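You operate a simulated robot arm through the tools that you are given. There is no shell and no other tool. Be economical: measure what you need, move in short steps, check, and stop when the job is done.

Carry out the task below with a simulated two-armed robot. There is one attempt and no reset: what you move stays moved.

JOB
Push the carton between the blue guides and pack the 1 kg weight in its foam block.
Fine: white foam block in the carton, weight marked out in its hole, both flaps down.

It is judged by the outcome, as a careful person would: the job done as asked, and still so three seconds after it is handed in. It fails if anything else is knocked over, pushed out of place, dropped, spilled or broken.

ROBOT AND FRAMES
Two 6-joint arms with fingered hands on one trunk, on a base that drives. Base frame: it is fixed to the floor where the robot stands at the start and does not move with it; the origin is under the middle of the robot, x ahead of it, y to its left, z up. Readings come in m, rad, newtons and seconds.
The left shoulder is at the start at [0.07, 0.191, 1.373], the right one opposite. With the tool pointing down near the work surface each hand reaches from about 0.48 to 0.96 m from the robot's upright axis, wherever it stands, measured 20 degrees to its own side. Places, roughly: back flap of the carton marked export [0.7, -0.3, 1]; blue foam block with hole (8x8x6 cm) [0.4, 0.3, 0.9]; front flap of the carton marked export [0.4, -0.3, 1]; hole of the white foam block with hole [0.4, 0.1, 0.9]; inside of the carton marked export [0.5, -0.3, 0.9]; white foam block with hole (9x9x6 cm) [0.4, 0.1, 0.9]. Payload 4.7 kg a hand.
The TCP of each hand is the grasp point between the finger pads, 0.036 m short of the fingertips. In the tool frame z runs along the fingers and y along their closing line. Largest opening 0.12 m; the body of the gripper starts 0.042 m behind the TCP. The gripper is a hand of 5 fingers: y runs from the thumb to the fingers, the wrist lies at [-0.018, -0.113, -0.198] in the tool frame.
Orientation is told as [roll, pitch, yaw] about the base's x, y, z axes, in that order, counted from this pose: with the fingers straight down and the wrist toward the robot, the tool's x, y and z point along [0, 1, 0], [1, 0, 0] and [0, 0, -1] of the base frame.

CONTROLS
- The arms move only by the tool arm_command. It takes "left_steps", "right_steps" or both (then of equal length, played together; a hand with none holds still); each is a list that holds one entry, the list of rows, each a list of 6 numbers: the shift along the tool's x, y, z in units of 150 mm (1.0 is 150 mm), then the turn, a rotation vector about the tool's x, y, z in units of 120 degrees (1.0 is 120 degrees). In form: [[[tx, ty, tz, wx, wy, wz], ...]]. A call has 1 to 8 rows; each row is the pose to reach, as a shift and turn from the pose commanded when the call began, along the tool's axes at that moment. A call with a number of a shift or a turn outside -1 to 1 is refused whole. A row lasts 0.2 s, in which the tool goes at most 0.05 m and 0.15 rad; a call with a longer step from one row to the next is refused whole. Where a pose cannot be reached the arm comes as near as it can. A force on the tool above 70 N (or 10 N above the force at the start of the call, whichever is more), or a blocked arm, ends the call early, and 0.2 s more pass. In this call time passes only in rows, and 0.2 s behind the last. The reply holds the time, the measured pose of the TCP, the force on the tool along the base axes, the opening and the grip force, in the units named above and with some noise, with the torque about the TCP (base axes, N m) and any sound that the robot's microphone picked up.
- Cameras (640 x 400 px; columns grow to the right, rows downward): "scene" is now at [0.1221, -0.0254, 1.5775]; the picture's right is [-0.35, -0.94, 0.00], its down [-0.74, 0.27, -0.62] and it looks along [0.58, -0.22, -0.79] (base axes); focal length 254 px, centre (320, 200). "left" rides on the left gripper at [-0.073, -0.091, -0.143] in its tool frame; the picture's right is [-0.80, -0.28, 0.53], its down [0.53, -0.73, 0.42] and it looks along [0.27, 0.62, 0.74] (tool axes); focal length 234 px, centre (320, 200). "right" rides on the right gripper at [0.072, -0.091, -0.144] in its tool frame; the picture's right is [-0.80, 0.28, -0.52], its down [-0.53, -0.73, 0.42] and it looks along [-0.27, 0.62, 0.74] (tool axes); focal length 234 px, centre (320, 200). There is no depth. A picture from a camera that has moved, and an enlarged one, comes with that camera's place and axes in the base frame and with its lens.
- snapshot(camera): a new picture of that camera. It takes no simulated time.
- slide_trunk(by): slides the trunk up (or, below 0, down) by that many m; the arms and the scene camera ride with it, the base frame stays. It gives what a move gives, with no picture.
- roll_base(legs): drives the robot by 1 to 6 legs, each [ahead, left, turn to the left] in m, m and rad, along the robot's own axes; the way and the turn of a leg run together, so that a leg with both is an arc; at most 1.5 m and 3.142 rad a leg. The arms and the cameras ride along, it lands a little off, and it stops where it bumps. It gives what a move gives.
- finger_targets(index, middle, ring, little, thumb_bend, thumb_turn, hand): sets how far each is bent, from 0 (flat) to 1 (curled in); at 0.3 the hand is open as for a grip, at 0.7 the pads meet at the TCP. One left out holds its place. A second passes; each finger stops where it meets its share of the squeeze, and holds until it gets a number again. It is the only way to open and close the hand. It gives what a move gives, with no picture; readings hold the bend of each and the force on index, middle, ring, little, thumb and palm. thumb_turn goes from beside the hand (0) to across from the fingers (1), as for a grip.
- aim_head(pan, tilt): turns the head with the scene camera to pan (to the left, within 1.501 rad either way) and tilt (down, from -0.506 to 1.204), counted from straight ahead of the robot. It gives what a move gives.
- enlarge(camera, box): a new picture of the part [left, top, right, bottom] of that camera's present view, enlarged. It takes no simulated time.
- job_done(): hands the job in; it is judged then, once.

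Work in short steps. Places have to be worked out from the pictures, the camera data and where the tool is seen: move nearer, look again, correct. Check each grasp and each placing, and mend what went wrong. You have 120 turns and 88 pictures in all, those below and enlarged ones among them. Open the grippers and draw the arms clear of the work before you hand the job in, unless the task says otherwise; then end with one line.

The tools are called after "Call:" as a command line: name --argument value ..., lists and objects as JSON in quotes. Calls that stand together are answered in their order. arm_command: Moves the arms, as the interface text tells. Its arguments: {"type":"object","properties":{"left_steps":{"type":"array"},"right_steps":{"type":"array"}},"required":[]} The other tools are called the same way: slide_trunk (by) slides the trunk up or down; finger_targets (index, middle, ring, little, thumb_bend, thumb_turn, hand) moves the fingers one by one; roll_base (legs) drives the base; aim_head (pan, tilt) turns the head that bears the scene camera; snapshot (camera) takes a picture; enlarge (camera, box) takes an enlarged picture of a part of a camera's view; job_done () hands the job in.

At the start:

```text
time_s: 0.0
left_eef_pos: [0.7299, 0.0872, 1.1501]
left_tcp_rot: [-0.001, -0.001, -0.001]
left_wrist_force: [-0.4, 0.1, -0.3]
left_ft_torque: [0.02, 0.05, -0.03]
left_finger_gap: 0.1197
left_grasp_force: 0.1
left_shape: jaw
left_bend: [0.3, 0.3, 0.3, 0.3, 0.3, 0.98]
left_finger forces: [0.0, 0.0, 0.0, 0.0, 0.0, 0.1]
right_eef_pos: [0.5181, -0.4819, 1.196]
right_tcp_rot: [0.0, 0.0, -0.003]
right_wrist_force: [0.5, -0.8, -0.2]
right_ft_torque: [0.0, -0.01, 0.0]
right_finger_gap: 0.1194
right_grasp_force: 0.0
right_shape: jaw
right_bend: [0.3, 0.3, 0.3, 0.3, 0.3, 0.98]
right_finger forces: [0.1, 0.0, 0.0, 0.0, 0.0, 0.0]
trunk travel left (down, up): [-0.85, 0.09]
robot x, y, heading: [-0.0032, -0.0017, -0.003]
head pan, tilt: [-0.358, 0.902]
```

scene: 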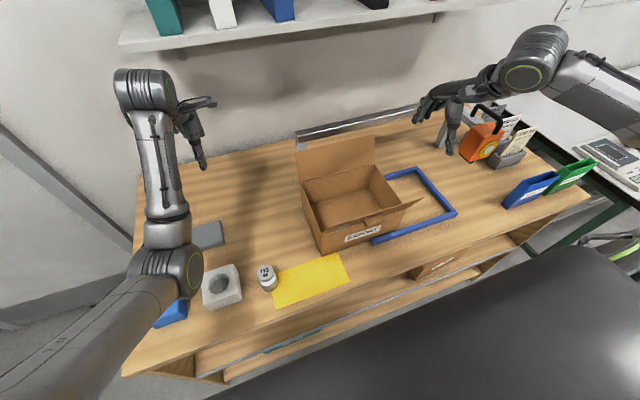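
right: 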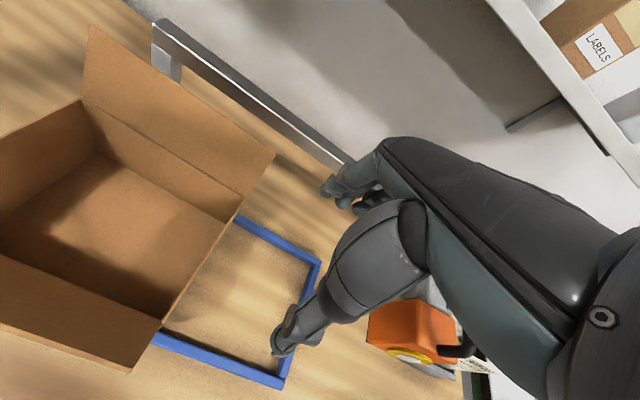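
left: 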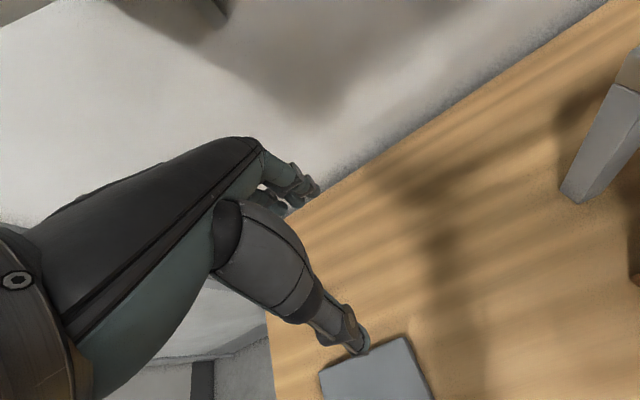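

I'll look closer at the carton, guides, foam and weight before moving.

Call:
enlarge --camera "scene" --box '[280, 100, 480, 260]'

Call:
enlarge --camera "scene" --box '[140, 200, 360, 350]'

```text
2.50 times, centred on (380, 180) of scene
camera zoom: at [0.1221, -0.0254, 1.5775], right [-0.35, -0.94, 0.0], down [-0.74, 0.27, -0.62], along [0.58, -0.22, -0.79], focal length 636 px, centre (170, 250)
```

zoom: 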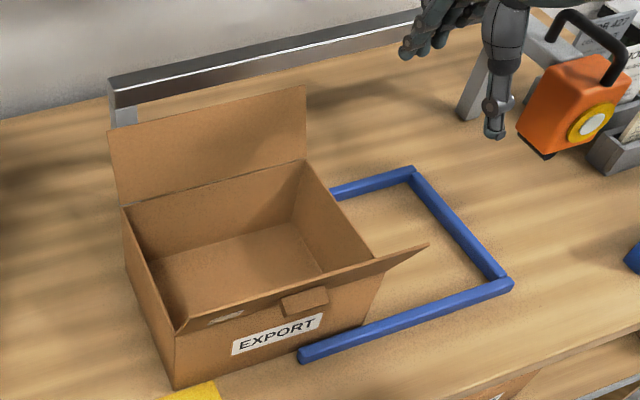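

```text
2.67 times, centred on (250, 275) of scene
camera zoom: at [0.1221, -0.0254, 1.5775], right [-0.35, -0.94, 0.0], down [-0.74, 0.27, -0.62], along [0.58, -0.22, -0.79], focal length 678 px, centre (507, 0)
```

zoom: 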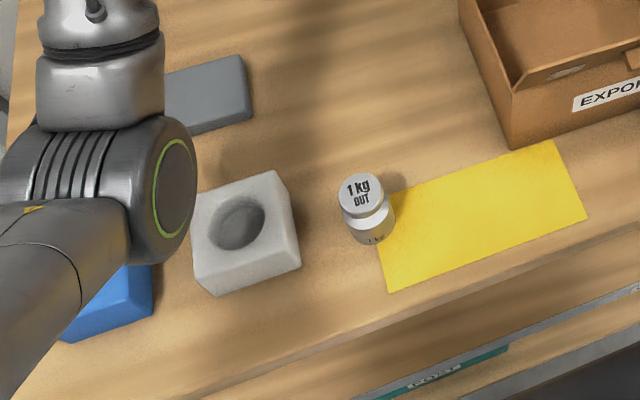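

The carton spans about x 0.45–0.65, y −0.155…−0.42. The guide is a U open to the left, with its cross rail near y −0.62. I'll bring the left hand to the carton's left side, turning it so its finger backs face the carton.

Call:
arm_command --left_steps '[[[-0.07, -0.125, 0.0, 0, 0, 0.07], [-0.14, -0.25, 0.0, 0, 0, 0.14], [-0.21, -0.375, 0.05, 0, 0, 0.21], [-0.28, -0.5, 0.1, 0, 0, 0.28], [-0.35, -0.625, 0.2, 0, 0, 0.35], [-0.42, -0.75, 0.3, 0, 0, 0.42], [-0.49, -0.875, 0.4, 0, 0, 0.49], [-0.56, -1.0, 0.5, 0, 0, 0.56]]]'

```text
time_s: 1.8
left_eef_pos: [0.5801, 0.0039, 1.0728]
left_tcp_rot: [0.002, -0.001, -1.174]
left_wrist_force: [0.2, -0.5, -0.4]
left_ft_torque: [-0.01, -0.03, 0.0]
left_finger_gap: 0.1197
left_grasp_force: 0.1
left_shape: jaw
left_bend: [0.3, 0.3, 0.3, 0.3, 0.3, 0.98]
left_finger forces: [0.0, 0.0, 0.0, 0.0, 0.0, 0.0]
right_eef_pos: [0.5191, -0.4817, 1.1967]
right_tcp_rot: [0.002, 0.0, -0.002]
right_wrist_force: [-0.7, 0.5, -0.2]
right_ft_torque: [0.01, 0.03, -0.04]
right_finger_gap: 0.1197
right_grasp_force: 0.0
right_shape: jaw
right_bend: [0.3, 0.3, 0.3, 0.3, 0.3, 0.98]
right_finger forces: [0.0, 0.0, 0.1, 0.0, 0.0, 0.0]
trunk travel left (down, up): [-0.85, 0.09]
robot x, y, heading: [0.0005, 0.0033, 0.004]
head pan, tilt: [-0.358, 0.902]
```

Hand is clear at the left of the carton; now I finish the turn and descend to just above the bench.

Call:
arm_command --left_steps '[[[-0.06, -0.02, 0.15, 0, 0, 0.063], [-0.12, -0.05, 0.3, 0, 0, 0.127], [-0.18, -0.077, 0.5, 0, 0, 0.19], [-0.184, -0.077, 0.7, 0, 0, 0.19], [-0.184, -0.077, 0.85, 0, 0, 0.19], [-0.184, -0.077, 1.0, 0, 0, 0.19]]]'

Call:
snapshot --camera "scene"

```text
time_s: 3.2
left_eef_pos: [0.5586, 0.0108, 0.9296]
left_tcp_rot: [0.02, 0.016, -1.568]
left_wrist_force: [1.0, 0.3, -0.6]
left_ft_torque: [0.01, -0.01, 0.0]
left_finger_gap: 0.1198
left_grasp_force: 0.1
left_shape: jaw
left_bend: [0.3, 0.3, 0.3, 0.3, 0.3, 0.98]
left_finger forces: [0.0, 0.0, 0.0, 0.0, 0.0, 0.0]
right_eef_pos: [0.5203, -0.48, 1.1955]
right_tcp_rot: [0.0, 0.0, -0.002]
right_wrist_force: [-0.2, 0.6, 0.6]
right_ft_torque: [-0.01, -0.01, 0.01]
right_finger_gap: 0.1198
right_grasp_force: 0.1
right_shape: jaw
right_bend: [0.3, 0.3, 0.3, 0.3, 0.3, 0.98]
right_finger forces: [0.2, 0.0, 0.0, 0.0, 0.0, 0.0]
trunk travel left (down, up): [-0.85, 0.09]
robot x, y, heading: [0.0012, 0.0002, -0.004]
head pan, tilt: [-0.358, 0.902]
```

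```text
82 pictures are left
camera scene: at [0.1222, -0.0253, 1.5775], right [-0.35, -0.94, 0.0], down [-0.74, 0.27, -0.62], along [0.58, -0.22, -0.79], focal length 254 px, centre (320, 200)
```

scene: 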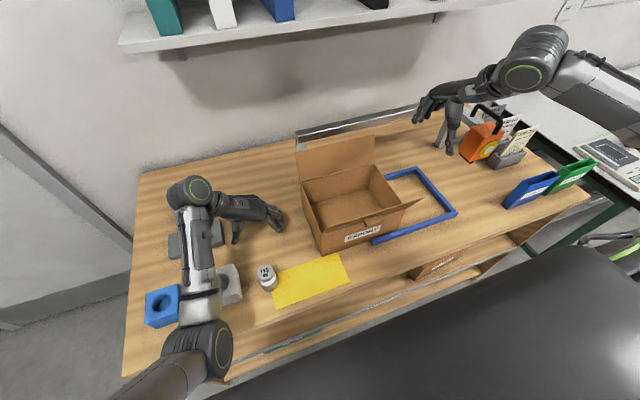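

The hand is left of the carton with fingers facing it. I push along −y in small steps.

Call:
arm_command --left_steps '[[[0, 0.13, 0.07, 0, 0, 0], [0, 0.26, 0.07, 0, 0, 0], [0, 0.39, 0.07, 0, 0, 0], [0, 0.5, 0.07, 0, 0, 0], [0, 0.6, 0.07, 0, 0, 0], [0, 0.7, 0.07, 0, 0, 0], [0, 0.8, 0.07, 0, 0, 0], [0, 0.9, 0.07, 0, 0, 0]]]'

Call:
snapshot --camera "scene"

```text
time_s: 4.1
left_eef_pos: [0.5726, 0.0234, 0.8997]
left_tcp_rot: [0.039, 0.099, -1.516]
left_wrist_force: [-12.3, 5.0, 53.7]
left_ft_torque: [-3.61, 0.17, -0.89]
left_finger_gap: 0.1178
left_grasp_force: 0.0
left_shape: jaw
left_bend: [0.3, 0.3, 0.3, 0.3, 0.3, 0.98]
left_finger forces: [13.8, 39.1, 0.0, 0.0, 0.1, 0.0]
right_eef_pos: [0.5131, -0.4803, 1.1982]
right_tcp_rot: [0.0, -0.004, -0.003]
right_wrist_force: [-0.8, -0.6, -0.6]
right_ft_torque: [0.04, 0.06, 0.04]
right_finger_gap: 0.1196
right_grasp_force: 0.0
right_shape: jaw
right_bend: [0.3, 0.3, 0.3, 0.3, 0.3, 0.98]
right_finger forces: [0.1, 0.1, 0.1, 0.0, 0.0, 0.1]
trunk travel left (down, up): [-0.85, 0.09]
robot x, y, heading: [0.0008, 0.0027, -0.001]
head pan, tilt: [-0.358, 0.902]
stopped in row 4 (left hand): the force on the tool passed its limit (the readings are from after the stop); the commanded pose is now the measured one
```

```text
81 pictures are left
camera scene: at [0.1154, -0.0245, 1.5785], right [-0.35, -0.94, 0.0], down [-0.73, 0.27, -0.62], along [0.58, -0.22, -0.78], focal length 254 px, centre (320, 200)
```

scene: 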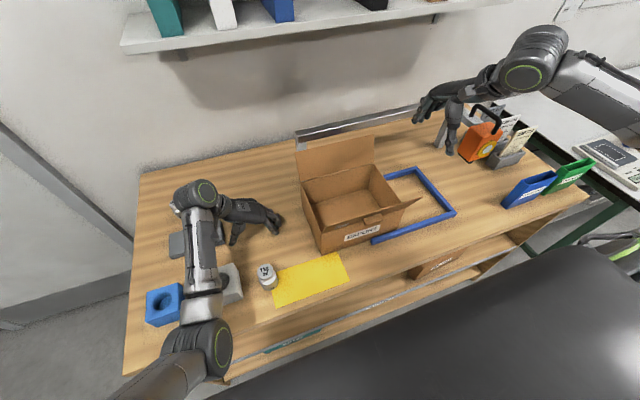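

The fingers touched the bench because this wrist pose is at the arm's limit. I lift and level the hand, then turn back to a more natural yaw.

Call:
arm_command --left_steps '[[[0, 0, -0.2, 0, 0, 0], [0, 0, -0.4, -0.025, -0.01, 0], [0, 0, -0.6, -0.047, -0.019, 0], [0, 0, -0.6, -0.047, -0.019, -0.06], [0, 0, -0.6, -0.047, -0.019, -0.12], [0, 0, -0.6, -0.047, -0.019, -0.18], [0, 0, -0.6, -0.047, -0.019, -0.24]]]'

```text
time_s: 5.9
left_eef_pos: [0.5943, 0.055, 0.9862]
left_tcp_rot: [0.091, 0.037, -0.985]
left_wrist_force: [-0.2, 1.0, -0.6]
left_ft_torque: [-0.04, 0.0, -0.01]
left_finger_gap: 0.1198
left_grasp_force: 0.1
left_shape: jaw
left_bend: [0.3, 0.3, 0.3, 0.3, 0.3, 0.98]
left_finger forces: [0.0, 0.1, 0.1, 0.0, 0.0, 0.0]
right_eef_pos: [0.5199, -0.4802, 1.1965]
right_tcp_rot: [0.0, 0.0, 0.0]
right_wrist_force: [-0.6, 0.3, 0.4]
right_ft_torque: [0.03, -0.03, -0.02]
right_finger_gap: 0.1197
right_grasp_force: 0.0
right_shape: jaw
right_bend: [0.3, 0.3, 0.3, 0.3, 0.3, 0.98]
right_finger forces: [0.1, 0.1, 0.1, 0.0, 0.0, 0.0]
trunk travel left (down, up): [-0.85, 0.09]
robot x, y, heading: [-0.0003, 0.0022, 0.002]
head pan, tilt: [-0.358, 0.902]
stopped in row 7 (left hand): the arm was blocked; the commanded pose is now the measured one
```

The wrist jammed near a limit again; I'll lift higher, level and continue turning back toward yaw −0.3.

Call:
arm_command --left_steps '[[[0, 0, -0.2, -0.009, -0.022, 0], [0, 0, -0.4, -0.0177, -0.0434, 0], [0, 0, -0.6, -0.0177, -0.0434, -0.06], [0, 0, -0.6, -0.0177, -0.0434, -0.12], [0, 0, -0.6, -0.0177, -0.0434, -0.18], [0, 0, -0.6, -0.0177, -0.0434, -0.24], [0, 0, -0.6, -0.0177, -0.0434, -0.3]]]'

```text
time_s: 7.6
left_eef_pos: [0.6175, 0.1193, 1.0788]
left_tcp_rot: [0.141, -0.038, -0.307]
left_wrist_force: [0.7, -0.5, 0.6]
left_ft_torque: [0.0, 0.01, -0.02]
left_finger_gap: 0.1198
left_grasp_force: 0.1
left_shape: jaw
left_bend: [0.3, 0.3, 0.3, 0.3, 0.3, 0.98]
left_finger forces: [0.0, 0.0, 0.0, 0.0, 0.0, 0.0]
right_eef_pos: [0.5194, -0.4795, 1.1959]
right_tcp_rot: [0.0, -0.001, -0.001]
right_wrist_force: [0.5, 0.9, -0.3]
right_ft_torque: [0.0, 0.0, -0.01]
right_finger_gap: 0.1195
right_grasp_force: 0.0
right_shape: jaw
right_bend: [0.3, 0.3, 0.3, 0.3, 0.3, 0.98]
right_finger forces: [0.0, 0.0, 0.0, 0.1, 0.0, 0.0]
trunk travel left (down, up): [-0.85, 0.09]
robot x, y, heading: [0.001, 0.0002, 0.004]
head pan, tilt: [-0.358, 0.902]
stopped in row 7 (left hand): the arm was blocked; the commanded pose is now the measured one
```

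The hand drifted sideways; I look at the arm.

Call:
snapshot --camera "scene"

```text
80 pictures are left
camera scene: at [0.1223, -0.0246, 1.5775], right [-0.35, -0.94, 0.0], down [-0.74, 0.27, -0.62], along [0.58, -0.22, -0.79], focal length 254 px, centre (320, 200)
```

scene: 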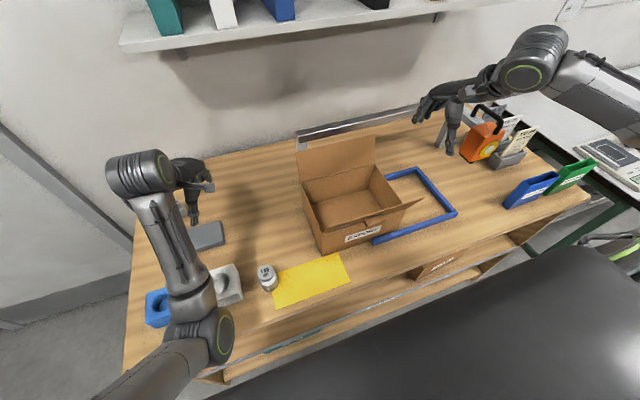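

Now I try levelling here, in small steps.

Call:
arm_command --left_steps '[[[-0.03, 0, -0.1, 0.009, -0.034, 0], [-0.06, 0, -0.2, 0.018, -0.0673, 0], [-0.12, 0, -0.3, 0.018, -0.0673, -0.05], [-0.2, 0, -0.3, 0.018, -0.0673, -0.1], [-0.3, 0, -0.3, 0.018, -0.0673, -0.14]]]'

```text
time_s: 8.9
left_eef_pos: [0.6266, 0.1421, 1.1245]
left_tcp_rot: [0.115, -0.077, 0.056]
left_wrist_force: [0.0, -0.7, 0.5]
left_ft_torque: [-0.03, 0.02, -0.02]
left_finger_gap: 0.1199
left_grasp_force: 0.1
left_shape: jaw
left_bend: [0.3, 0.3, 0.3, 0.3, 0.3, 0.98]
left_finger forces: [0.0, 0.0, 0.0, 0.0, 0.1, 0.0]
right_eef_pos: [0.521, -0.4799, 1.1963]
right_tcp_rot: [0.0, 0.0, 0.004]
right_wrist_force: [0.1, 0.3, 0.1]
right_ft_torque: [0.01, -0.01, -0.01]
right_finger_gap: 0.1195
right_grasp_force: 0.1
right_shape: jaw
right_bend: [0.3, 0.3, 0.3, 0.3, 0.3, 0.98]
right_finger forces: [0.1, 0.0, 0.1, 0.0, 0.0, 0.1]
trunk travel left (down, up): [-0.85, 0.09]
robot x, y, heading: [0.0, 0.0026, -0.002]
head pan, tilt: [-0.358, 0.902]
stopped in row 5 (left hand): the arm was blocked; the commanded pose is now the measured one
```

A joint seems at its stop; I move back toward the starting pose (further out) where the arm was free.

Call:
arm_command --left_steps '[[[0, 0.15, 0, 0, 0, 0], [0, 0.3, 0, 0, 0, 0], [0, 0.45, 0, 0, 0, 0], [0, 0.6, 0, 0, 0, 0], [0, 0.7, 0, 0.018, -0.027, 0], [0, 0.7, 0, 0.037, -0.055, 0]]]'

```text
time_s: 10.3
left_eef_pos: [0.7291, 0.1465, 1.1324]
left_tcp_rot: [-0.002, 0.007, 0.057]
left_wrist_force: [-0.3, 0.0, -0.8]
left_ft_torque: [0.0, -0.01, 0.02]
left_finger_gap: 0.1201
left_grasp_force: 0.0
left_shape: jaw
left_bend: [0.3, 0.3, 0.3, 0.3, 0.3, 0.98]
left_finger forces: [0.2, 0.0, 0.0, 0.1, 0.0, 0.0]
right_eef_pos: [0.5217, -0.4794, 1.1959]
right_tcp_rot: [0.0, -0.001, 0.0]
right_wrist_force: [0.3, 0.1, 0.4]
right_ft_torque: [-0.02, -0.05, 0.01]
right_finger_gap: 0.1197
right_grasp_force: 0.2
right_shape: jaw
right_bend: [0.3, 0.3, 0.3, 0.3, 0.3, 0.98]
right_finger forces: [0.0, 0.0, 0.0, 0.0, 0.0, 0.1]
trunk travel left (down, up): [-0.85, 0.09]
robot x, y, heading: [-0.001, 0.0024, 0.0]
head pan, tilt: [-0.358, 0.902]
```

Free again. I'll keep yaw ≈0 and push with the side of the hand: first move over to the left of the carton.

Call:
arm_command --left_steps '[[[-0.16, -0.15, 0, 0, 0, 0.027], [-0.32, -0.3, 0.0, 0, 0, 0.027], [-0.48, -0.45, 0.0, 0, 0, 0.027], [-0.6, -0.6, 0.1, 0, 0, 0.027], [-0.7, -0.75, 0.25, 0, 0, 0.027], [-0.8, -0.9, 0.4, 0, 0, 0.027], [-0.85, -1.0, 0.6, 0, 0, 0.027]]]'

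```text
time_s: 11.6
left_eef_pos: [0.6615, 0.129, 1.1013]
left_tcp_rot: [0.132, -0.058, 0.085]
left_wrist_force: [0.2, 0.5, -1.1]
left_ft_torque: [-0.01, -0.01, 0.04]
left_finger_gap: 0.1199
left_grasp_force: 0.0
left_shape: jaw
left_bend: [0.3, 0.3, 0.3, 0.3, 0.3, 0.98]
left_finger forces: [0.0, 0.0, 0.0, 0.0, 0.0, 0.0]
left hand out of reach, approached as far as the arm can: row 5, 6
right_eef_pos: [0.5213, -0.4775, 1.196]
right_tcp_rot: [0.0, 0.001, 0.003]
right_wrist_force: [-1.5, 1.0, -1.4]
right_ft_torque: [-0.02, 0.04, -0.01]
right_finger_gap: 0.1198
right_grasp_force: 0.1
right_shape: jaw
right_bend: [0.3, 0.3, 0.3, 0.3, 0.3, 0.98]
right_finger forces: [0.1, 0.0, 0.0, 0.1, 0.1, 0.0]
trunk travel left (down, up): [-0.85, 0.09]
robot x, y, heading: [0.0011, 0.0017, 0.002]
head pan, tilt: [-0.358, 0.902]
stopped in row 6 (left hand): the arm was blocked; the commanded pose is now the measured one
```

Too near the trunk for this posture. Backing the base by 0.15 m gives both arms better working distance to the carton, foam and weight.

Call:
roll_base --legs '[[-0.15, 0, 0]]'

```text
time_s: 13.0
left_eef_pos: [0.5159, 0.1262, 1.102]
left_tcp_rot: [0.133, -0.055, 0.083]
left_wrist_force: [0.4, 0.7, -0.5]
left_ft_torque: [0.06, 0.02, 0.01]
left_finger_gap: 0.1202
left_grasp_force: 0.0
left_shape: jaw
left_bend: [0.3, 0.3, 0.3, 0.3, 0.3, 0.98]
left_finger forces: [0.0, 0.0, 0.1, 0.0, 0.0, 0.1]
right_eef_pos: [0.3757, -0.4806, 1.1941]
right_tcp_rot: [0.004, 0.003, 0.001]
right_wrist_force: [0.6, 0.6, 0.1]
right_ft_torque: [0.02, 0.03, 0.0]
right_finger_gap: 0.1195
right_grasp_force: 0.1
right_shape: jaw
right_bend: [0.3, 0.3, 0.3, 0.3, 0.3, 0.98]
right_finger forces: [0.0, 0.1, 0.0, 0.1, 0.1, 0.0]
trunk travel left (down, up): [-0.85, 0.09]
robot x, y, heading: [-0.1465, -0.0009, 0.003]
head pan, tilt: [-0.358, 0.902]
```

Now move the left hand to about (0.56, 0.02, 1.05), level.

Call:
arm_command --left_steps '[[[-0.1, 0.1, 0, 0.013, -0.032, 0.02], [-0.2, 0.2, 0, 0.026, -0.063, 0.04], [-0.35, 0.27, 0.05, 0.026, -0.063, 0.04], [-0.5, 0.27, 0.15, 0.026, -0.063, 0.04], [-0.67, 0.27, 0.3, 0.026, -0.063, 0.04]]]'

Call:
snapshot --camera "scene"

```text
time_s: 14.2
left_eef_pos: [0.5715, 0.049, 1.0522]
left_tcp_rot: [0.02, -0.01, 0.014]
left_wrist_force: [1.4, -0.6, -0.2]
left_ft_torque: [-0.01, 0.01, 0.01]
left_finger_gap: 0.12
left_grasp_force: 0.0
left_shape: jaw
left_bend: [0.3, 0.3, 0.3, 0.3, 0.3, 0.98]
left_finger forces: [0.1, 0.1, 0.0, 0.0, 0.0, 0.0]
right_eef_pos: [0.3728, -0.4796, 1.1964]
right_tcp_rot: [0.001, 0.001, 0.003]
right_wrist_force: [0.1, 0.6, -0.9]
right_ft_torque: [0.03, 0.01, 0.0]
right_finger_gap: 0.1195
right_grasp_force: 0.1
right_shape: jaw
right_bend: [0.3, 0.3, 0.3, 0.3, 0.3, 0.98]
right_finger forces: [0.1, 0.2, 0.0, 0.1, 0.0, 0.0]
trunk travel left (down, up): [-0.85, 0.09]
robot x, y, heading: [-0.151, -0.0037, 0.004]
head pan, tilt: [-0.358, 0.902]
```

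```text
79 pictures are left
camera scene: at [-0.025, -0.025, 1.5775], right [-0.35, -0.94, 0.0], down [-0.74, 0.27, -0.62], along [0.58, -0.21, -0.79], focal length 254 px, centre (320, 200)
```

scene: 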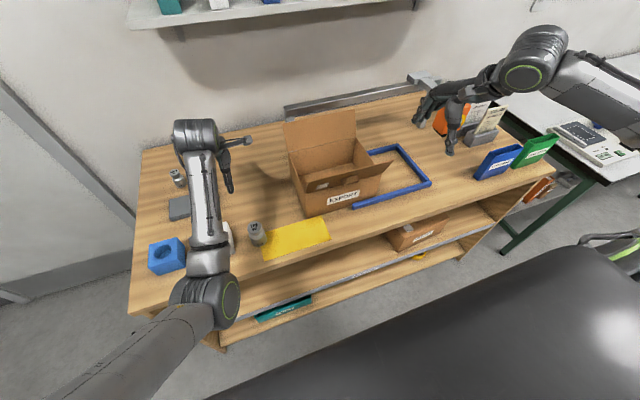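

Clear and level. Descend to z≈0.925 beside the carton.

Call:
arm_command --left_steps '[[[-0.07, -0.03, 0.17, 0, -0.009, 0.007], [-0.14, -0.06, 0.34, 0, -0.009, 0.007], [-0.2, -0.1, 0.5, 0, -0.009, 0.007], [-0.2, -0.1, 0.68, 0, -0.009, 0.007], [-0.2, -0.1, 0.85, 0, -0.009, 0.007]]]'

Call:
snapshot --camera "scene"

```text
time_s: 15.6
left_eef_pos: [0.5832, 0.0902, 0.9259]
left_tcp_rot: [0.089, -0.048, 0.037]
left_wrist_force: [-0.6, 0.5, 0.3]
left_ft_torque: [0.01, 0.02, 0.03]
left_finger_gap: 0.1198
left_grasp_force: 0.1
left_shape: jaw
left_bend: [0.3, 0.3, 0.3, 0.3, 0.3, 0.98]
left_finger forces: [0.0, 0.0, 0.1, 0.0, 0.0, 0.0]
right_eef_pos: [0.373, -0.4798, 1.1958]
right_tcp_rot: [0.0, -0.002, 0.001]
right_wrist_force: [-0.4, 0.2, -0.5]
right_ft_torque: [0.0, -0.01, -0.03]
right_finger_gap: 0.1199
right_grasp_force: 0.0
right_shape: jaw
right_bend: [0.3, 0.3, 0.3, 0.3, 0.3, 0.98]
right_finger forces: [0.0, 0.0, 0.0, 0.0, 0.0, 0.0]
trunk travel left (down, up): [-0.85, 0.09]
robot x, y, heading: [-0.1469, 0.0025, 0.0]
head pan, tilt: [-0.358, 0.902]
stopped in row 5 (left hand): the arm was blocked; the commanded pose is now the measured one
```

```text
78 pictures are left
camera scene: at [-0.0259, -0.0249, 1.5776], right [-0.35, -0.94, 0.0], down [-0.74, 0.27, -0.62], along [0.58, -0.21, -0.79], focal length 254 px, centre (320, 200)
```

scene: 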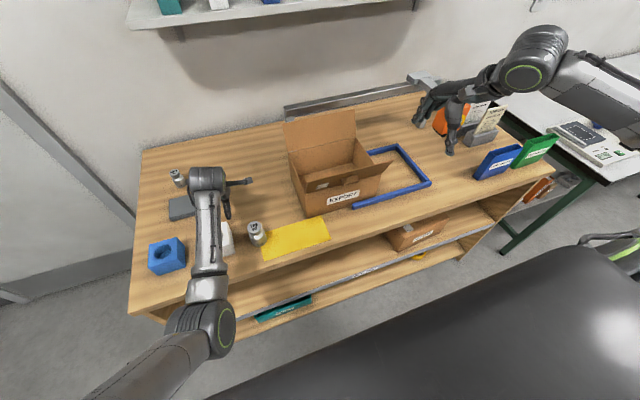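

The left arm can't reach inward of about y+0.09 relative to the trunk, so I'll push with the right hand after shifting the base left. First raise the left hand and take it outward.

Call:
arm_command --left_steps '[[[0, 0, -0.25, 0, 0, 0], [0, 0, -0.5, 0, 0, 0], [0.2, 0, -0.75, 0, 0, 0], [0.4, 0.1, -1.0, 0, 0, 0], [0.6, 0.2, -1.0, 0.012, -0.022, 0], [0.8, 0.3, -1.0, 0.023, -0.043, 0.01]]]'

Call:
roll_base --legs '[[0, 0.22, 0]]'

Call:
snapshot --camera "scene"

```text
refused: row 4 steps farther than a row can; nothing moved
```

```text
time_s: 17.2
left_eef_pos: [0.5819, 0.3115, 0.9246]
left_tcp_rot: [0.091, -0.046, 0.039]
left_wrist_force: [-0.2, 0.4, 0.3]
left_ft_torque: [0.01, 0.0, -0.01]
left_finger_gap: 0.12
left_grasp_force: 0.1
left_shape: jaw
left_bend: [0.3, 0.3, 0.3, 0.3, 0.3, 0.98]
left_finger forces: [0.0, 0.0, 0.0, 0.0, 0.0, 0.1]
right_eef_pos: [0.3753, -0.2572, 1.1969]
right_tcp_rot: [0.0, -0.001, 0.006]
right_wrist_force: [-0.3, 0.4, 0.6]
right_ft_torque: [0.04, 0.0, 0.02]
right_finger_gap: 0.1194
right_grasp_force: 0.1
right_shape: jaw
right_bend: [0.3, 0.3, 0.3, 0.3, 0.3, 0.98]
right_finger forces: [0.1, 0.1, 0.0, 0.1, 0.1, 0.1]
trunk travel left (down, up): [-0.85, 0.09]
robot x, y, heading: [-0.1462, 0.2211, 0.012]
head pan, tilt: [-0.358, 0.902]
```

```text
77 pictures are left
camera scene: at [-0.0265, 0.195, 1.5774], right [-0.34, -0.94, 0.0], down [-0.74, 0.27, -0.62], along [0.58, -0.21, -0.79], focal length 254 px, centre (320, 200)
```

scene: 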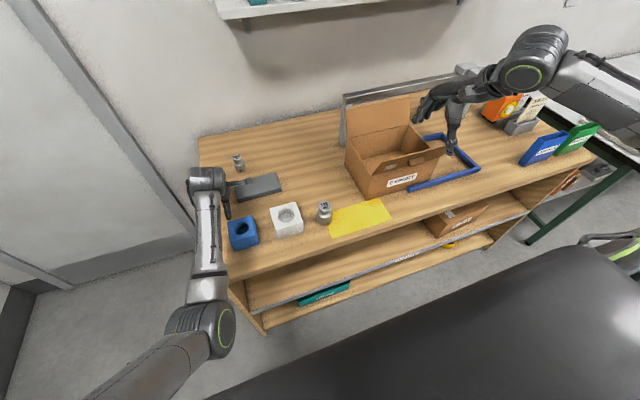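

The base shift went through with the left hand still low, but nothing looks disturbed. Now raise the left hand, and bring the right hand over at height past the carton's left side.

Call:
arm_command --left_steps '[[[0, 0, -0.2, 0, 0, 0], [0, 0, -0.4, 0, 0, 0], [0, 0, -0.6, 0, 0, 0], [0, 0, -0.8, 0, 0, 0], [0.1, 0.1, -1.0, 0, 0, 0], [0.2, 0.2, -1.0, 0.01, -0.02, 0]]]' --right_steps '[[[0, 0.2, 0, 0, 0, 0], [0.15, 0.4, 0, 0, 0, 0], [0.35, 0.6, 0, 0, 0, 0], [0.6, 0.75, 0, 0, 0, 0], [0.8, 0.9, 0, 0, 0, 0], [1.0, 1.0, 0, 0, 0, 0]]]'

```text
time_s: 18.6
left_eef_pos: [0.6061, 0.3319, 1.0767]
left_tcp_rot: [0.043, -0.024, 0.041]
left_wrist_force: [-0.6, 0.9, -0.8]
left_ft_torque: [-0.04, 0.02, -0.01]
left_finger_gap: 0.12
left_grasp_force: 0.1
left_shape: jaw
left_bend: [0.3, 0.3, 0.3, 0.3, 0.3, 0.98]
left_finger forces: [0.0, 0.0, 0.1, 0.0, 0.0, 0.0]
right_eef_pos: [0.5243, -0.1002, 1.1957]
right_tcp_rot: [-0.003, 0.001, 0.004]
right_wrist_force: [0.4, 0.2, 0.6]
right_ft_torque: [-0.06, -0.03, 0.01]
right_finger_gap: 0.1197
right_grasp_force: 0.0
right_shape: jaw
right_bend: [0.3, 0.3, 0.3, 0.3, 0.3, 0.98]
right_finger forces: [0.0, 0.1, 0.1, 0.0, 0.1, 0.1]
trunk travel left (down, up): [-0.85, 0.09]
robot x, y, heading: [-0.1507, 0.217, 0.013]
head pan, tilt: [-0.358, 0.902]
```

Right hand follows well. Move a bit further left and descend beside the carton.

Call:
arm_command --right_steps '[[[0.2, 0.1, 0, 0, 0, 0], [0.4, 0.2, 0.05, 0, 0, 0], [0.45, 0.2, 0.25, 0, 0, 0], [0.45, 0.2, 0.45, 0, 0, 0], [0.45, 0.2, 0.65, 0, 0, 0], [0.45, 0.2, 0.85, 0, 0, 0], [0.45, 0.2, 1.0, 0, 0, 0]]]'

Call:
snapshot --camera "scene"

```text
time_s: 20.2
left_eef_pos: [0.6051, 0.3306, 1.0775]
left_tcp_rot: [0.048, -0.026, 0.042]
left_wrist_force: [-0.7, -0.5, -0.2]
left_ft_torque: [0.03, 0.0, 0.01]
left_finger_gap: 0.1199
left_grasp_force: 0.1
left_shape: jaw
left_bend: [0.3, 0.3, 0.3, 0.3, 0.3, 0.98]
left_finger forces: [0.0, 0.0, 0.1, 0.1, 0.0, 0.1]
right_eef_pos: [0.5527, -0.0387, 1.0443]
right_tcp_rot: [-0.001, 0.0, 0.004]
right_wrist_force: [0.3, 0.0, 0.1]
right_ft_torque: [0.03, 0.03, 0.0]
right_finger_gap: 0.12
right_grasp_force: 0.1
right_shape: jaw
right_bend: [0.3, 0.3, 0.3, 0.3, 0.3, 0.98]
right_finger forces: [0.1, 0.1, 0.0, 0.0, 0.0, 0.0]
trunk travel left (down, up): [-0.85, 0.09]
robot x, y, heading: [-0.1467, 0.224, 0.002]
head pan, tilt: [-0.358, 0.902]
```

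```text
76 pictures are left
camera scene: at [-0.0262, 0.1969, 1.5775], right [-0.34, -0.94, 0.0], down [-0.74, 0.27, -0.62], along [0.58, -0.21, -0.79], focal length 254 px, centre (320, 200)
```

scene: 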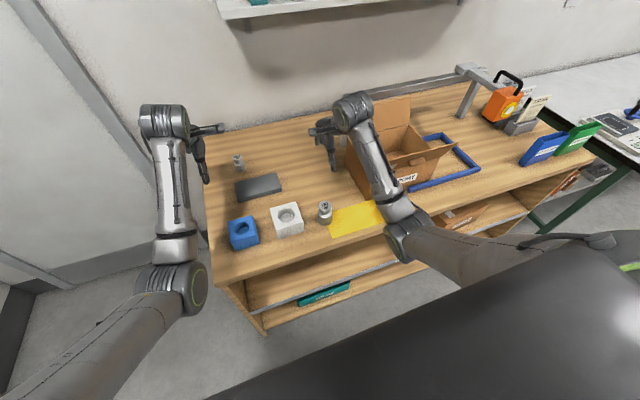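

Continue down beside the carton to fingertip height just above the bench.

Call:
arm_command --right_steps '[[[0, 0.05, 0.2, 0, 0, 0], [0, 0.1, 0.4, 0, 0, 0], [0, 0.1, 0.6, 0, 0, 0], [0, 0.1, 0.8, 0, 0, 0]]]'

Call:
enlarge --camera "scene" --box '[280, 80, 480, 240]'

Call:
snapshot --camera "right"

```text
time_s: 21.2
left_eef_pos: [0.6053, 0.3301, 1.0771]
left_tcp_rot: [0.046, -0.027, 0.041]
left_wrist_force: [0.3, -0.5, -1.1]
left_ft_torque: [0.02, -0.02, 0.02]
left_finger_gap: 0.1201
left_grasp_force: 0.1
left_shape: jaw
left_bend: [0.3, 0.3, 0.3, 0.3, 0.3, 0.98]
left_finger forces: [0.0, 0.0, 0.1, 0.0, 0.0, 0.0]
right_eef_pos: [0.567, -0.0363, 0.9246]
right_tcp_rot: [0.001, 0.0, 0.005]
right_wrist_force: [-0.8, -0.4, 0.6]
right_ft_torque: [0.01, 0.01, 0.0]
right_finger_gap: 0.1197
right_grasp_force: 0.1
right_shape: jaw
right_bend: [0.3, 0.3, 0.3, 0.3, 0.3, 0.98]
right_finger forces: [0.1, 0.1, 0.0, 0.1, 0.1, 0.0]
trunk travel left (down, up): [-0.85, 0.09]
robot x, y, heading: [-0.1503, 0.2229, 0.007]
head pan, tilt: [-0.358, 0.902]
```

```text
2.50 times, centred on (380, 160) of scene
camera zoom: at [-0.0262, 0.1964, 1.5775], right [-0.34, -0.94, 0.0], down [-0.74, 0.27, -0.62], along [0.58, -0.21, -0.79], focal length 636 px, centre (170, 300)
```

zoom: 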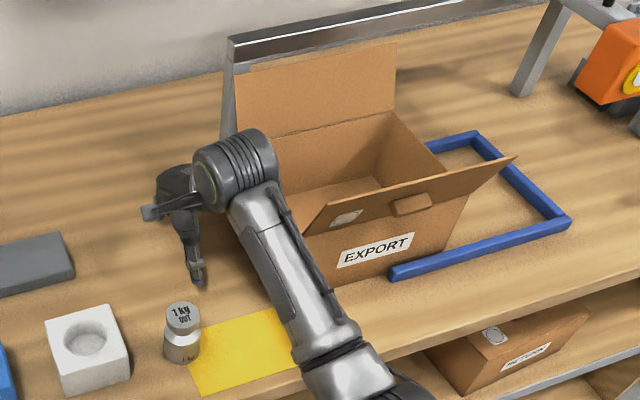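

```text
74 pictures are left
camera right: at [0.4757, 0.0354, 1.0695], right [0.28, -0.8, 0.52], down [-0.73, -0.54, -0.43], along [0.62, -0.26, -0.74], focal length 234 px, centre (320, 200)
```

right: 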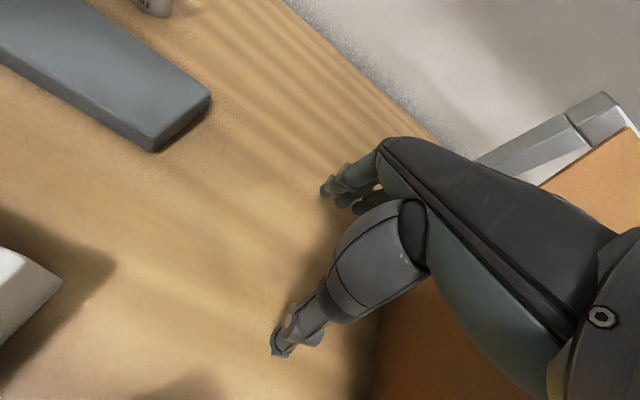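

Positioned. I yaw the hand slightly so the forearm keeps off the front flap, then push along −y.

Call:
arm_command --right_steps '[[[0, 0, 0, 0, 0, 0.055], [0, 0, 0, 0, 0, 0.11], [0, 0, 0, 0, 0, 0.167], [-0.1, 0, 0, 0, 0, 0.167], [-0.2, 0, 0, 0, 0, 0.167], [-0.3, 0, 0, 0, 0, 0.167], [-0.4, 0, 0, 0, 0, 0.167], [-0.5, 0, 0, 0, 0, 0.167]]]'

Call:
enlarge --camera "scene" --box '[280, 80, 480, 240]'

```text
time_s: 23.1
left_eef_pos: [0.6044, 0.3294, 1.0767]
left_tcp_rot: [0.047, -0.026, 0.042]
left_wrist_force: [0.7, 0.2, -0.8]
left_ft_torque: [0.03, 0.0, 0.0]
left_finger_gap: 0.1199
left_grasp_force: 0.0
left_shape: jaw
left_bend: [0.3, 0.3, 0.3, 0.3, 0.3, 0.98]
left_finger forces: [0.0, 0.1, 0.1, 0.0, 0.1, 0.0]
right_eef_pos: [0.5696, -0.1138, 0.9259]
right_tcp_rot: [0.002, 0.001, -0.345]
right_wrist_force: [-0.1, 1.2, -0.3]
right_ft_torque: [0.01, 0.0, 0.12]
right_finger_gap: 0.1197
right_grasp_force: 0.0
right_shape: jaw
right_bend: [0.3, 0.3, 0.3, 0.3, 0.3, 0.98]
right_finger forces: [0.0, 0.0, 0.1, 1.2, 0.0, 0.0]
trunk travel left (down, up): [-0.85, 0.09]
robot x, y, heading: [-0.1493, 0.2194, 0.004]
head pan, tilt: [-0.358, 0.902]
```

```text
2.50 times, centred on (380, 160) of scene
camera zoom: at [-0.0265, 0.1963, 1.5775], right [-0.34, -0.94, 0.0], down [-0.74, 0.27, -0.62], along [0.58, -0.21, -0.79], focal length 636 px, centre (170, 300)
```

zoom: 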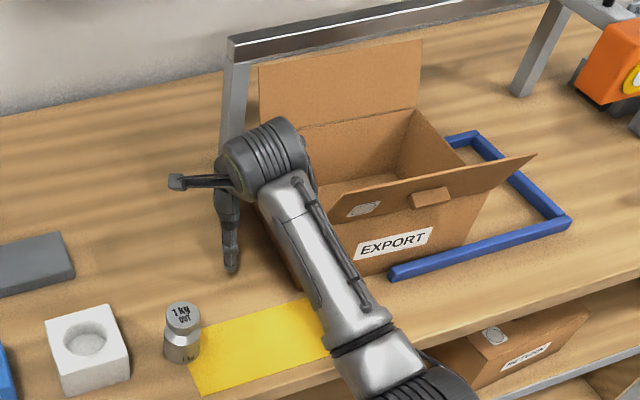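

Contact with the carton is made with just ~1 N, and it slides. Continue pushing straight along −y.

Call:
arm_command --right_steps '[[[-0.12, 0.043, 0, 0, 0, 0], [-0.24, 0.086, 0, 0, 0, 0], [-0.36, 0.13, 0, 0, 0, 0], [-0.48, 0.172, 0, 0, 0, 0], [-0.58, 0.208, 0, 0, 0, 0], [-0.68, 0.244, 0, 0, 0, 0]]]'

Call:
enlarge --camera "scene" --box '[300, 80, 500, 240]'

```text
time_s: 24.4
left_eef_pos: [0.6052, 0.3292, 1.0775]
left_tcp_rot: [0.048, -0.026, 0.042]
left_wrist_force: [0.3, -0.9, -0.1]
left_ft_torque: [0.0, 0.01, -0.01]
left_finger_gap: 0.12
left_grasp_force: 0.0
left_shape: jaw
left_bend: [0.3, 0.3, 0.3, 0.3, 0.3, 0.98]
left_finger forces: [0.0, 0.1, 0.1, 0.0, 0.0, 0.0]
right_eef_pos: [0.5663, -0.2222, 0.9248]
right_tcp_rot: [-0.001, 0.001, -0.344]
right_wrist_force: [-0.6, 1.3, 0.1]
right_ft_torque: [-0.03, -0.06, 0.05]
right_finger_gap: 0.1197
right_grasp_force: 0.0
right_shape: jaw
right_bend: [0.3, 0.3, 0.3, 0.31, 0.3, 0.98]
right_finger forces: [0.0, 0.0, 0.0, 1.8, 0.1, 0.1]
trunk travel left (down, up): [-0.85, 0.09]
robot x, y, heading: [-0.1495, 0.2206, 0.007]
head pan, tilt: [-0.358, 0.902]
```

```text
2.50 times, centred on (400, 160) of scene
camera zoom: at [-0.0267, 0.1963, 1.5775], right [-0.34, -0.94, 0.0], down [-0.74, 0.27, -0.62], along [0.58, -0.21, -0.79], focal length 636 px, centre (120, 300)
```

zoom: 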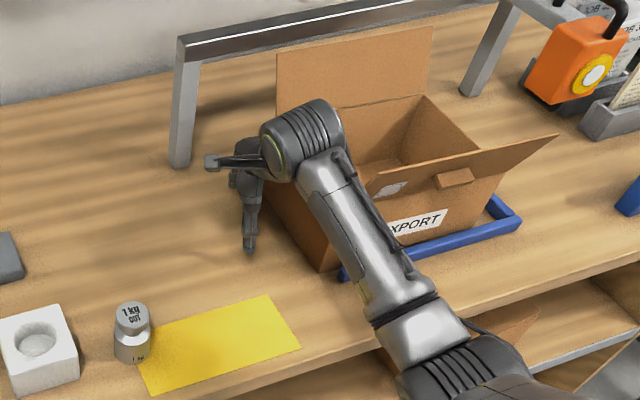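

Near the end: continue in finer steps to feel the cross rail.

Call:
arm_command --right_steps '[[[-0.06, 0.022, 0, 0, 0, 0], [-0.12, 0.043, 0, 0, 0, 0], [-0.18, 0.065, 0, 0, 0, 0]]]'

Call:
enlarge --camera "scene" --box '[300, 80, 500, 240]'

```text
time_s: 25.2
left_eef_pos: [0.605, 0.3294, 1.078]
left_tcp_rot: [0.047, -0.026, 0.041]
left_wrist_force: [-0.1, 0.7, 0.8]
left_ft_torque: [0.01, -0.02, 0.0]
left_finger_gap: 0.1201
left_grasp_force: 0.0
left_shape: jaw
left_bend: [0.3, 0.3, 0.3, 0.3, 0.3, 0.98]
left_finger forces: [0.0, 0.0, 0.0, 0.0, 0.0, 0.0]
right_eef_pos: [0.5679, -0.2504, 0.9274]
right_tcp_rot: [0.001, -0.002, -0.345]
right_wrist_force: [-0.2, 1.8, -0.5]
right_ft_torque: [-0.03, -0.05, 0.04]
right_finger_gap: 0.1198
right_grasp_force: 0.0
right_shape: jaw
right_bend: [0.3, 0.3, 0.3, 0.31, 0.3, 0.98]
right_finger forces: [0.0, 0.0, 0.0, 1.7, 0.0, 0.0]
trunk travel left (down, up): [-0.85, 0.09]
robot x, y, heading: [-0.1471, 0.2213, 0.011]
head pan, tilt: [-0.358, 0.902]
```

```text
2.50 times, centred on (400, 160) of scene
camera zoom: at [-0.0266, 0.1968, 1.5775], right [-0.34, -0.94, 0.0], down [-0.74, 0.27, -0.62], along [0.58, -0.21, -0.79], focal length 636 px, centre (120, 300)
```

zoom: 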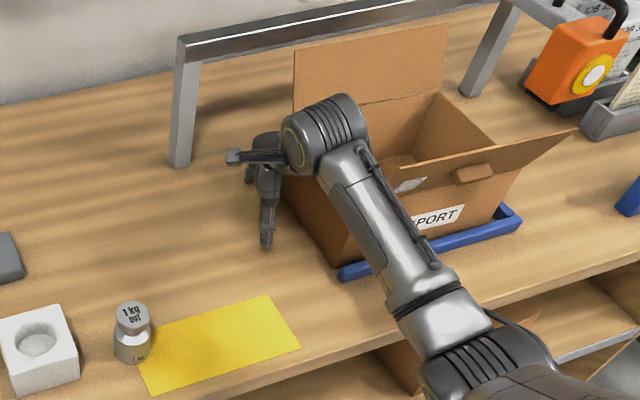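

Still sliding freely; a little further.

Call:
arm_command --right_steps '[[[-0.03, 0.011, 0, 0, 0, 0], [-0.06, 0.022, 0, 0, 0, 0], [-0.09, 0.033, 0, 0, 0, 0], [-0.12, 0.043, 0, 0, 0, 0]]]'

Call:
enlarge --camera "scene" --box '[340, 80, 500, 208]'

```text
time_s: 26.2
left_eef_pos: [0.6047, 0.3297, 1.0777]
left_tcp_rot: [0.047, -0.026, 0.041]
left_wrist_force: [-1.1, 0.0, 0.7]
left_ft_torque: [0.04, 0.01, 0.0]
left_finger_gap: 0.1199
left_grasp_force: 0.1
left_shape: jaw
left_bend: [0.3, 0.3, 0.3, 0.3, 0.3, 0.98]
left_finger forces: [0.1, 0.0, 0.0, 0.0, 0.1, 0.0]
right_eef_pos: [0.5676, -0.2695, 0.9269]
right_tcp_rot: [0.001, -0.002, -0.345]
right_wrist_force: [0.7, 0.6, -0.3]
right_ft_torque: [0.01, 0.0, 0.11]
right_finger_gap: 0.1194
right_grasp_force: 0.1
right_shape: jaw
right_bend: [0.3, 0.3, 0.3, 0.3, 0.3, 0.98]
right_finger forces: [0.0, 0.0, 0.1, 1.6, 0.0, 0.0]
trunk travel left (down, up): [-0.85, 0.09]
robot x, y, heading: [-0.1504, 0.2231, 0.006]
head pan, tilt: [-0.358, 0.902]
```

```text
3.12 times, centred on (420, 144) of scene
camera zoom: at [-0.0265, 0.1966, 1.5775], right [-0.34, -0.94, 0.0], down [-0.74, 0.27, -0.62], along [0.58, -0.21, -0.79], focal length 795 px, centre (8, 375)
```

zoom: 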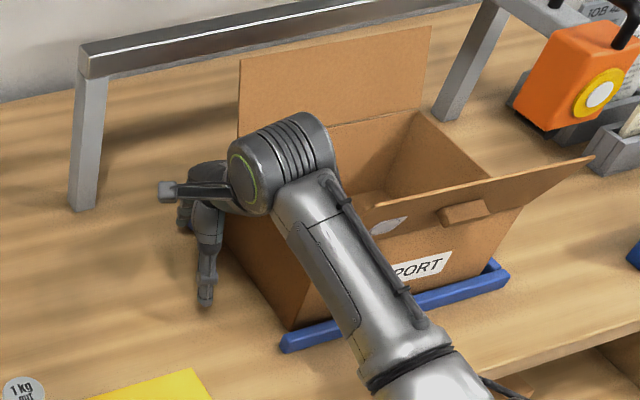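

Nearly seated; keep going in 5 mm steps until force rises.

Call:
arm_command --right_steps '[[[-0.03, 0.011, 0, 0, 0, 0], [-0.06, 0.022, 0, 0, 0, 0], [-0.09, 0.033, 0, 0, 0, 0]]]'

```text
time_s: 27.1
left_eef_pos: [0.6048, 0.3313, 1.079]
left_tcp_rot: [0.047, -0.027, 0.044]
left_wrist_force: [0.2, -0.5, -0.1]
left_ft_torque: [-0.04, -0.01, 0.01]
left_finger_gap: 0.1198
left_grasp_force: 0.0
left_shape: jaw
left_bend: [0.3, 0.3, 0.3, 0.3, 0.3, 0.98]
left_finger forces: [0.0, 0.0, 0.2, 0.1, 0.1, 0.0]
right_eef_pos: [0.5678, -0.2818, 0.9261]
right_tcp_rot: [-0.001, 0.0, -0.344]
right_wrist_force: [-2.5, 8.2, 1.2]
right_ft_torque: [-0.23, -0.06, 0.13]
right_finger_gap: 0.1197
right_grasp_force: 0.1
right_shape: jaw
right_bend: [0.3, 0.3, 0.3, 0.31, 0.3, 0.98]
right_finger forces: [0.0, 0.0, 0.0, 8.4, 0.0, 0.0]
trunk travel left (down, up): [-0.85, 0.09]
robot x, y, heading: [-0.1491, 0.2233, 0.007]
head pan, tilt: [-0.358, 0.902]
```

Force jumped to 8 N: the carton is seated against the cross rail. Back off and raise.

Call:
arm_command --right_steps '[[[0.2, -0.07, 0, 0, 0, 0], [0.4, -0.14, 0, 0, 0, 0], [0.5, -0.18, -0.2, 0, 0, 0], [0.5, -0.18, -0.4, 0, 0, 0], [0.5, -0.18, -0.6, 0, 0, -0.055], [0.5, -0.18, -0.8, 0, 0, -0.11], [0.5, -0.18, -0.9, 0, 0, -0.165]]]'

Call:
snapshot --camera "scene"

Call:
enlarge --camera "scene" --box '[340, 80, 500, 208]'

```text
time_s: 28.6
left_eef_pos: [0.6043, 0.3299, 1.0781]
left_tcp_rot: [0.047, -0.027, 0.042]
left_wrist_force: [0.0, -0.2, -0.1]
left_ft_torque: [-0.03, 0.01, 0.03]
left_finger_gap: 0.1199
left_grasp_force: 0.1
left_shape: jaw
left_bend: [0.3, 0.3, 0.3, 0.3, 0.3, 0.98]
left_finger forces: [0.0, 0.0, 0.0, 0.0, 0.1, 0.0]
right_eef_pos: [0.5697, -0.2051, 1.0603]
right_tcp_rot: [0.0, 0.0, 0.001]
right_wrist_force: [-1.2, 0.1, -0.4]
right_ft_torque: [0.0, -0.01, 0.0]
right_finger_gap: 0.1198
right_grasp_force: 0.1
right_shape: jaw
right_bend: [0.3, 0.3, 0.3, 0.3, 0.3, 0.98]
right_finger forces: [0.0, 0.1, 0.0, 0.1, 0.0, 0.1]
trunk travel left (down, up): [-0.85, 0.09]
robot x, y, heading: [-0.1499, 0.2184, 0.0]
head pan, tilt: [-0.358, 0.902]
```

```text
69 pictures are left
camera scene: at [-0.0265, 0.1966, 1.5775], right [-0.34, -0.94, 0.0], down [-0.74, 0.27, -0.62], along [0.58, -0.21, -0.79], focal length 254 px, centre (320, 200)
```

scene: 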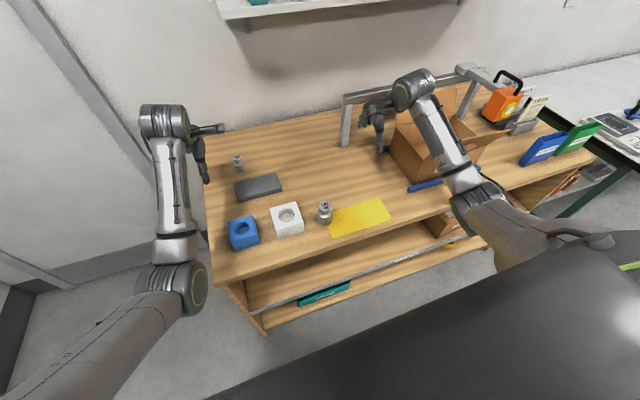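

```text
3.12 times, centred on (420, 144) of scene
camera zoom: at [-0.0265, 0.1966, 1.5775], right [-0.34, -0.94, 0.0], down [-0.74, 0.27, -0.62], along [0.58, -0.21, -0.79], focal length 795 px, centre (8, 375)
```

zoom: 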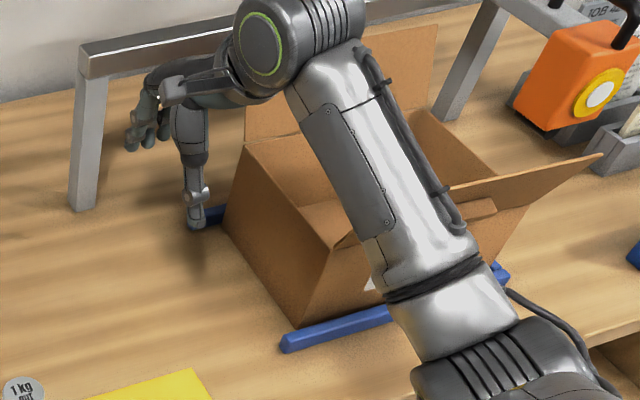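

Carton is between the guides. Now raise the right hand a bit, then shift the base left so the right hand can reach the white foam.

Call:
arm_command --right_steps '[[[0.15, 0, -0.25, 0, 0, 0], [0.3, 0, -0.5, 0, 0, 0], [0.5, -0.15, -0.7, 0, 0, 0]]]'

Call:
roll_base --legs '[[0, 0.12, 0]]'

Call:
enlarge --camera "scene" --box '[220, 130, 460, 280]'

```text
time_s: 29.4
left_eef_pos: [0.6043, 0.3303, 1.0804]
left_tcp_rot: [0.045, -0.025, 0.041]
left_wrist_force: [-0.5, -0.4, 0.5]
left_ft_torque: [-0.01, 0.0, -0.02]
left_finger_gap: 0.1201
left_grasp_force: 0.0
left_shape: jaw
left_bend: [0.3, 0.3, 0.3, 0.3, 0.3, 0.98]
left_finger forces: [0.0, 0.0, 0.0, 0.0, 0.1, 0.0]
right_eef_pos: [0.5453, -0.1271, 1.1668]
right_tcp_rot: [0.0, 0.0, 0.0]
right_wrist_force: [-0.4, 1.3, 0.4]
right_ft_torque: [-0.05, -0.05, -0.01]
right_finger_gap: 0.1198
right_grasp_force: 0.0
right_shape: jaw
right_bend: [0.3, 0.3, 0.3, 0.3, 0.3, 0.98]
right_finger forces: [0.0, 0.0, 0.0, 0.0, 0.0, 0.1]
trunk travel left (down, up): [-0.85, 0.09]
robot x, y, heading: [-0.1501, 0.2202, 0.008]
head pan, tilt: [-0.358, 0.902]
```

```text
time_s: 30.7
left_eef_pos: [0.6042, 0.4503, 1.0797]
left_tcp_rot: [0.047, -0.025, 0.045]
left_wrist_force: [0.5, -1.1, 1.2]
left_ft_torque: [-0.01, 0.01, 0.02]
left_finger_gap: 0.12
left_grasp_force: 0.0
left_shape: jaw
left_bend: [0.3, 0.3, 0.3, 0.3, 0.3, 0.98]
left_finger forces: [0.0, 0.0, 0.1, 0.1, 0.0, 0.1]
right_eef_pos: [0.5467, -0.0077, 1.1663]
right_tcp_rot: [0.002, 0.0, 0.001]
right_wrist_force: [-1.0, 0.5, -0.5]
right_ft_torque: [0.04, -0.01, 0.04]
right_finger_gap: 0.1196
right_grasp_force: 0.0
right_shape: jaw
right_bend: [0.3, 0.3, 0.3, 0.3, 0.3, 0.98]
right_finger forces: [0.0, 0.0, 0.0, 0.0, 0.1, 0.0]
trunk travel left (down, up): [-0.85, 0.09]
robot x, y, heading: [-0.1473, 0.3439, 0.009]
head pan, tilt: [-0.358, 0.902]
```

```text
2.67 times, centred on (340, 205) of scene
camera zoom: at [-0.0272, 0.3155, 1.5775], right [-0.34, -0.94, 0.0], down [-0.74, 0.27, -0.62], along [0.58, -0.21, -0.79], focal length 678 px, centre (267, 187)
```

zoom: 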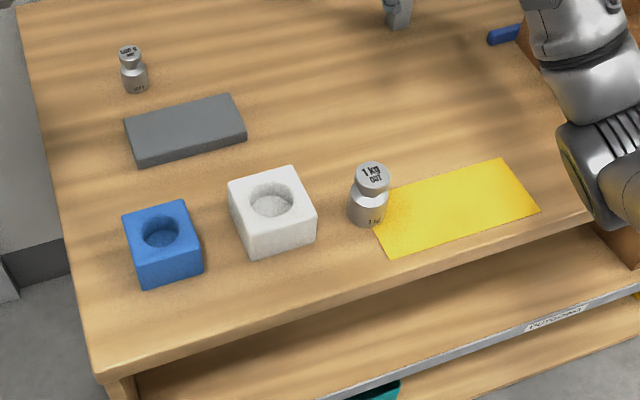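

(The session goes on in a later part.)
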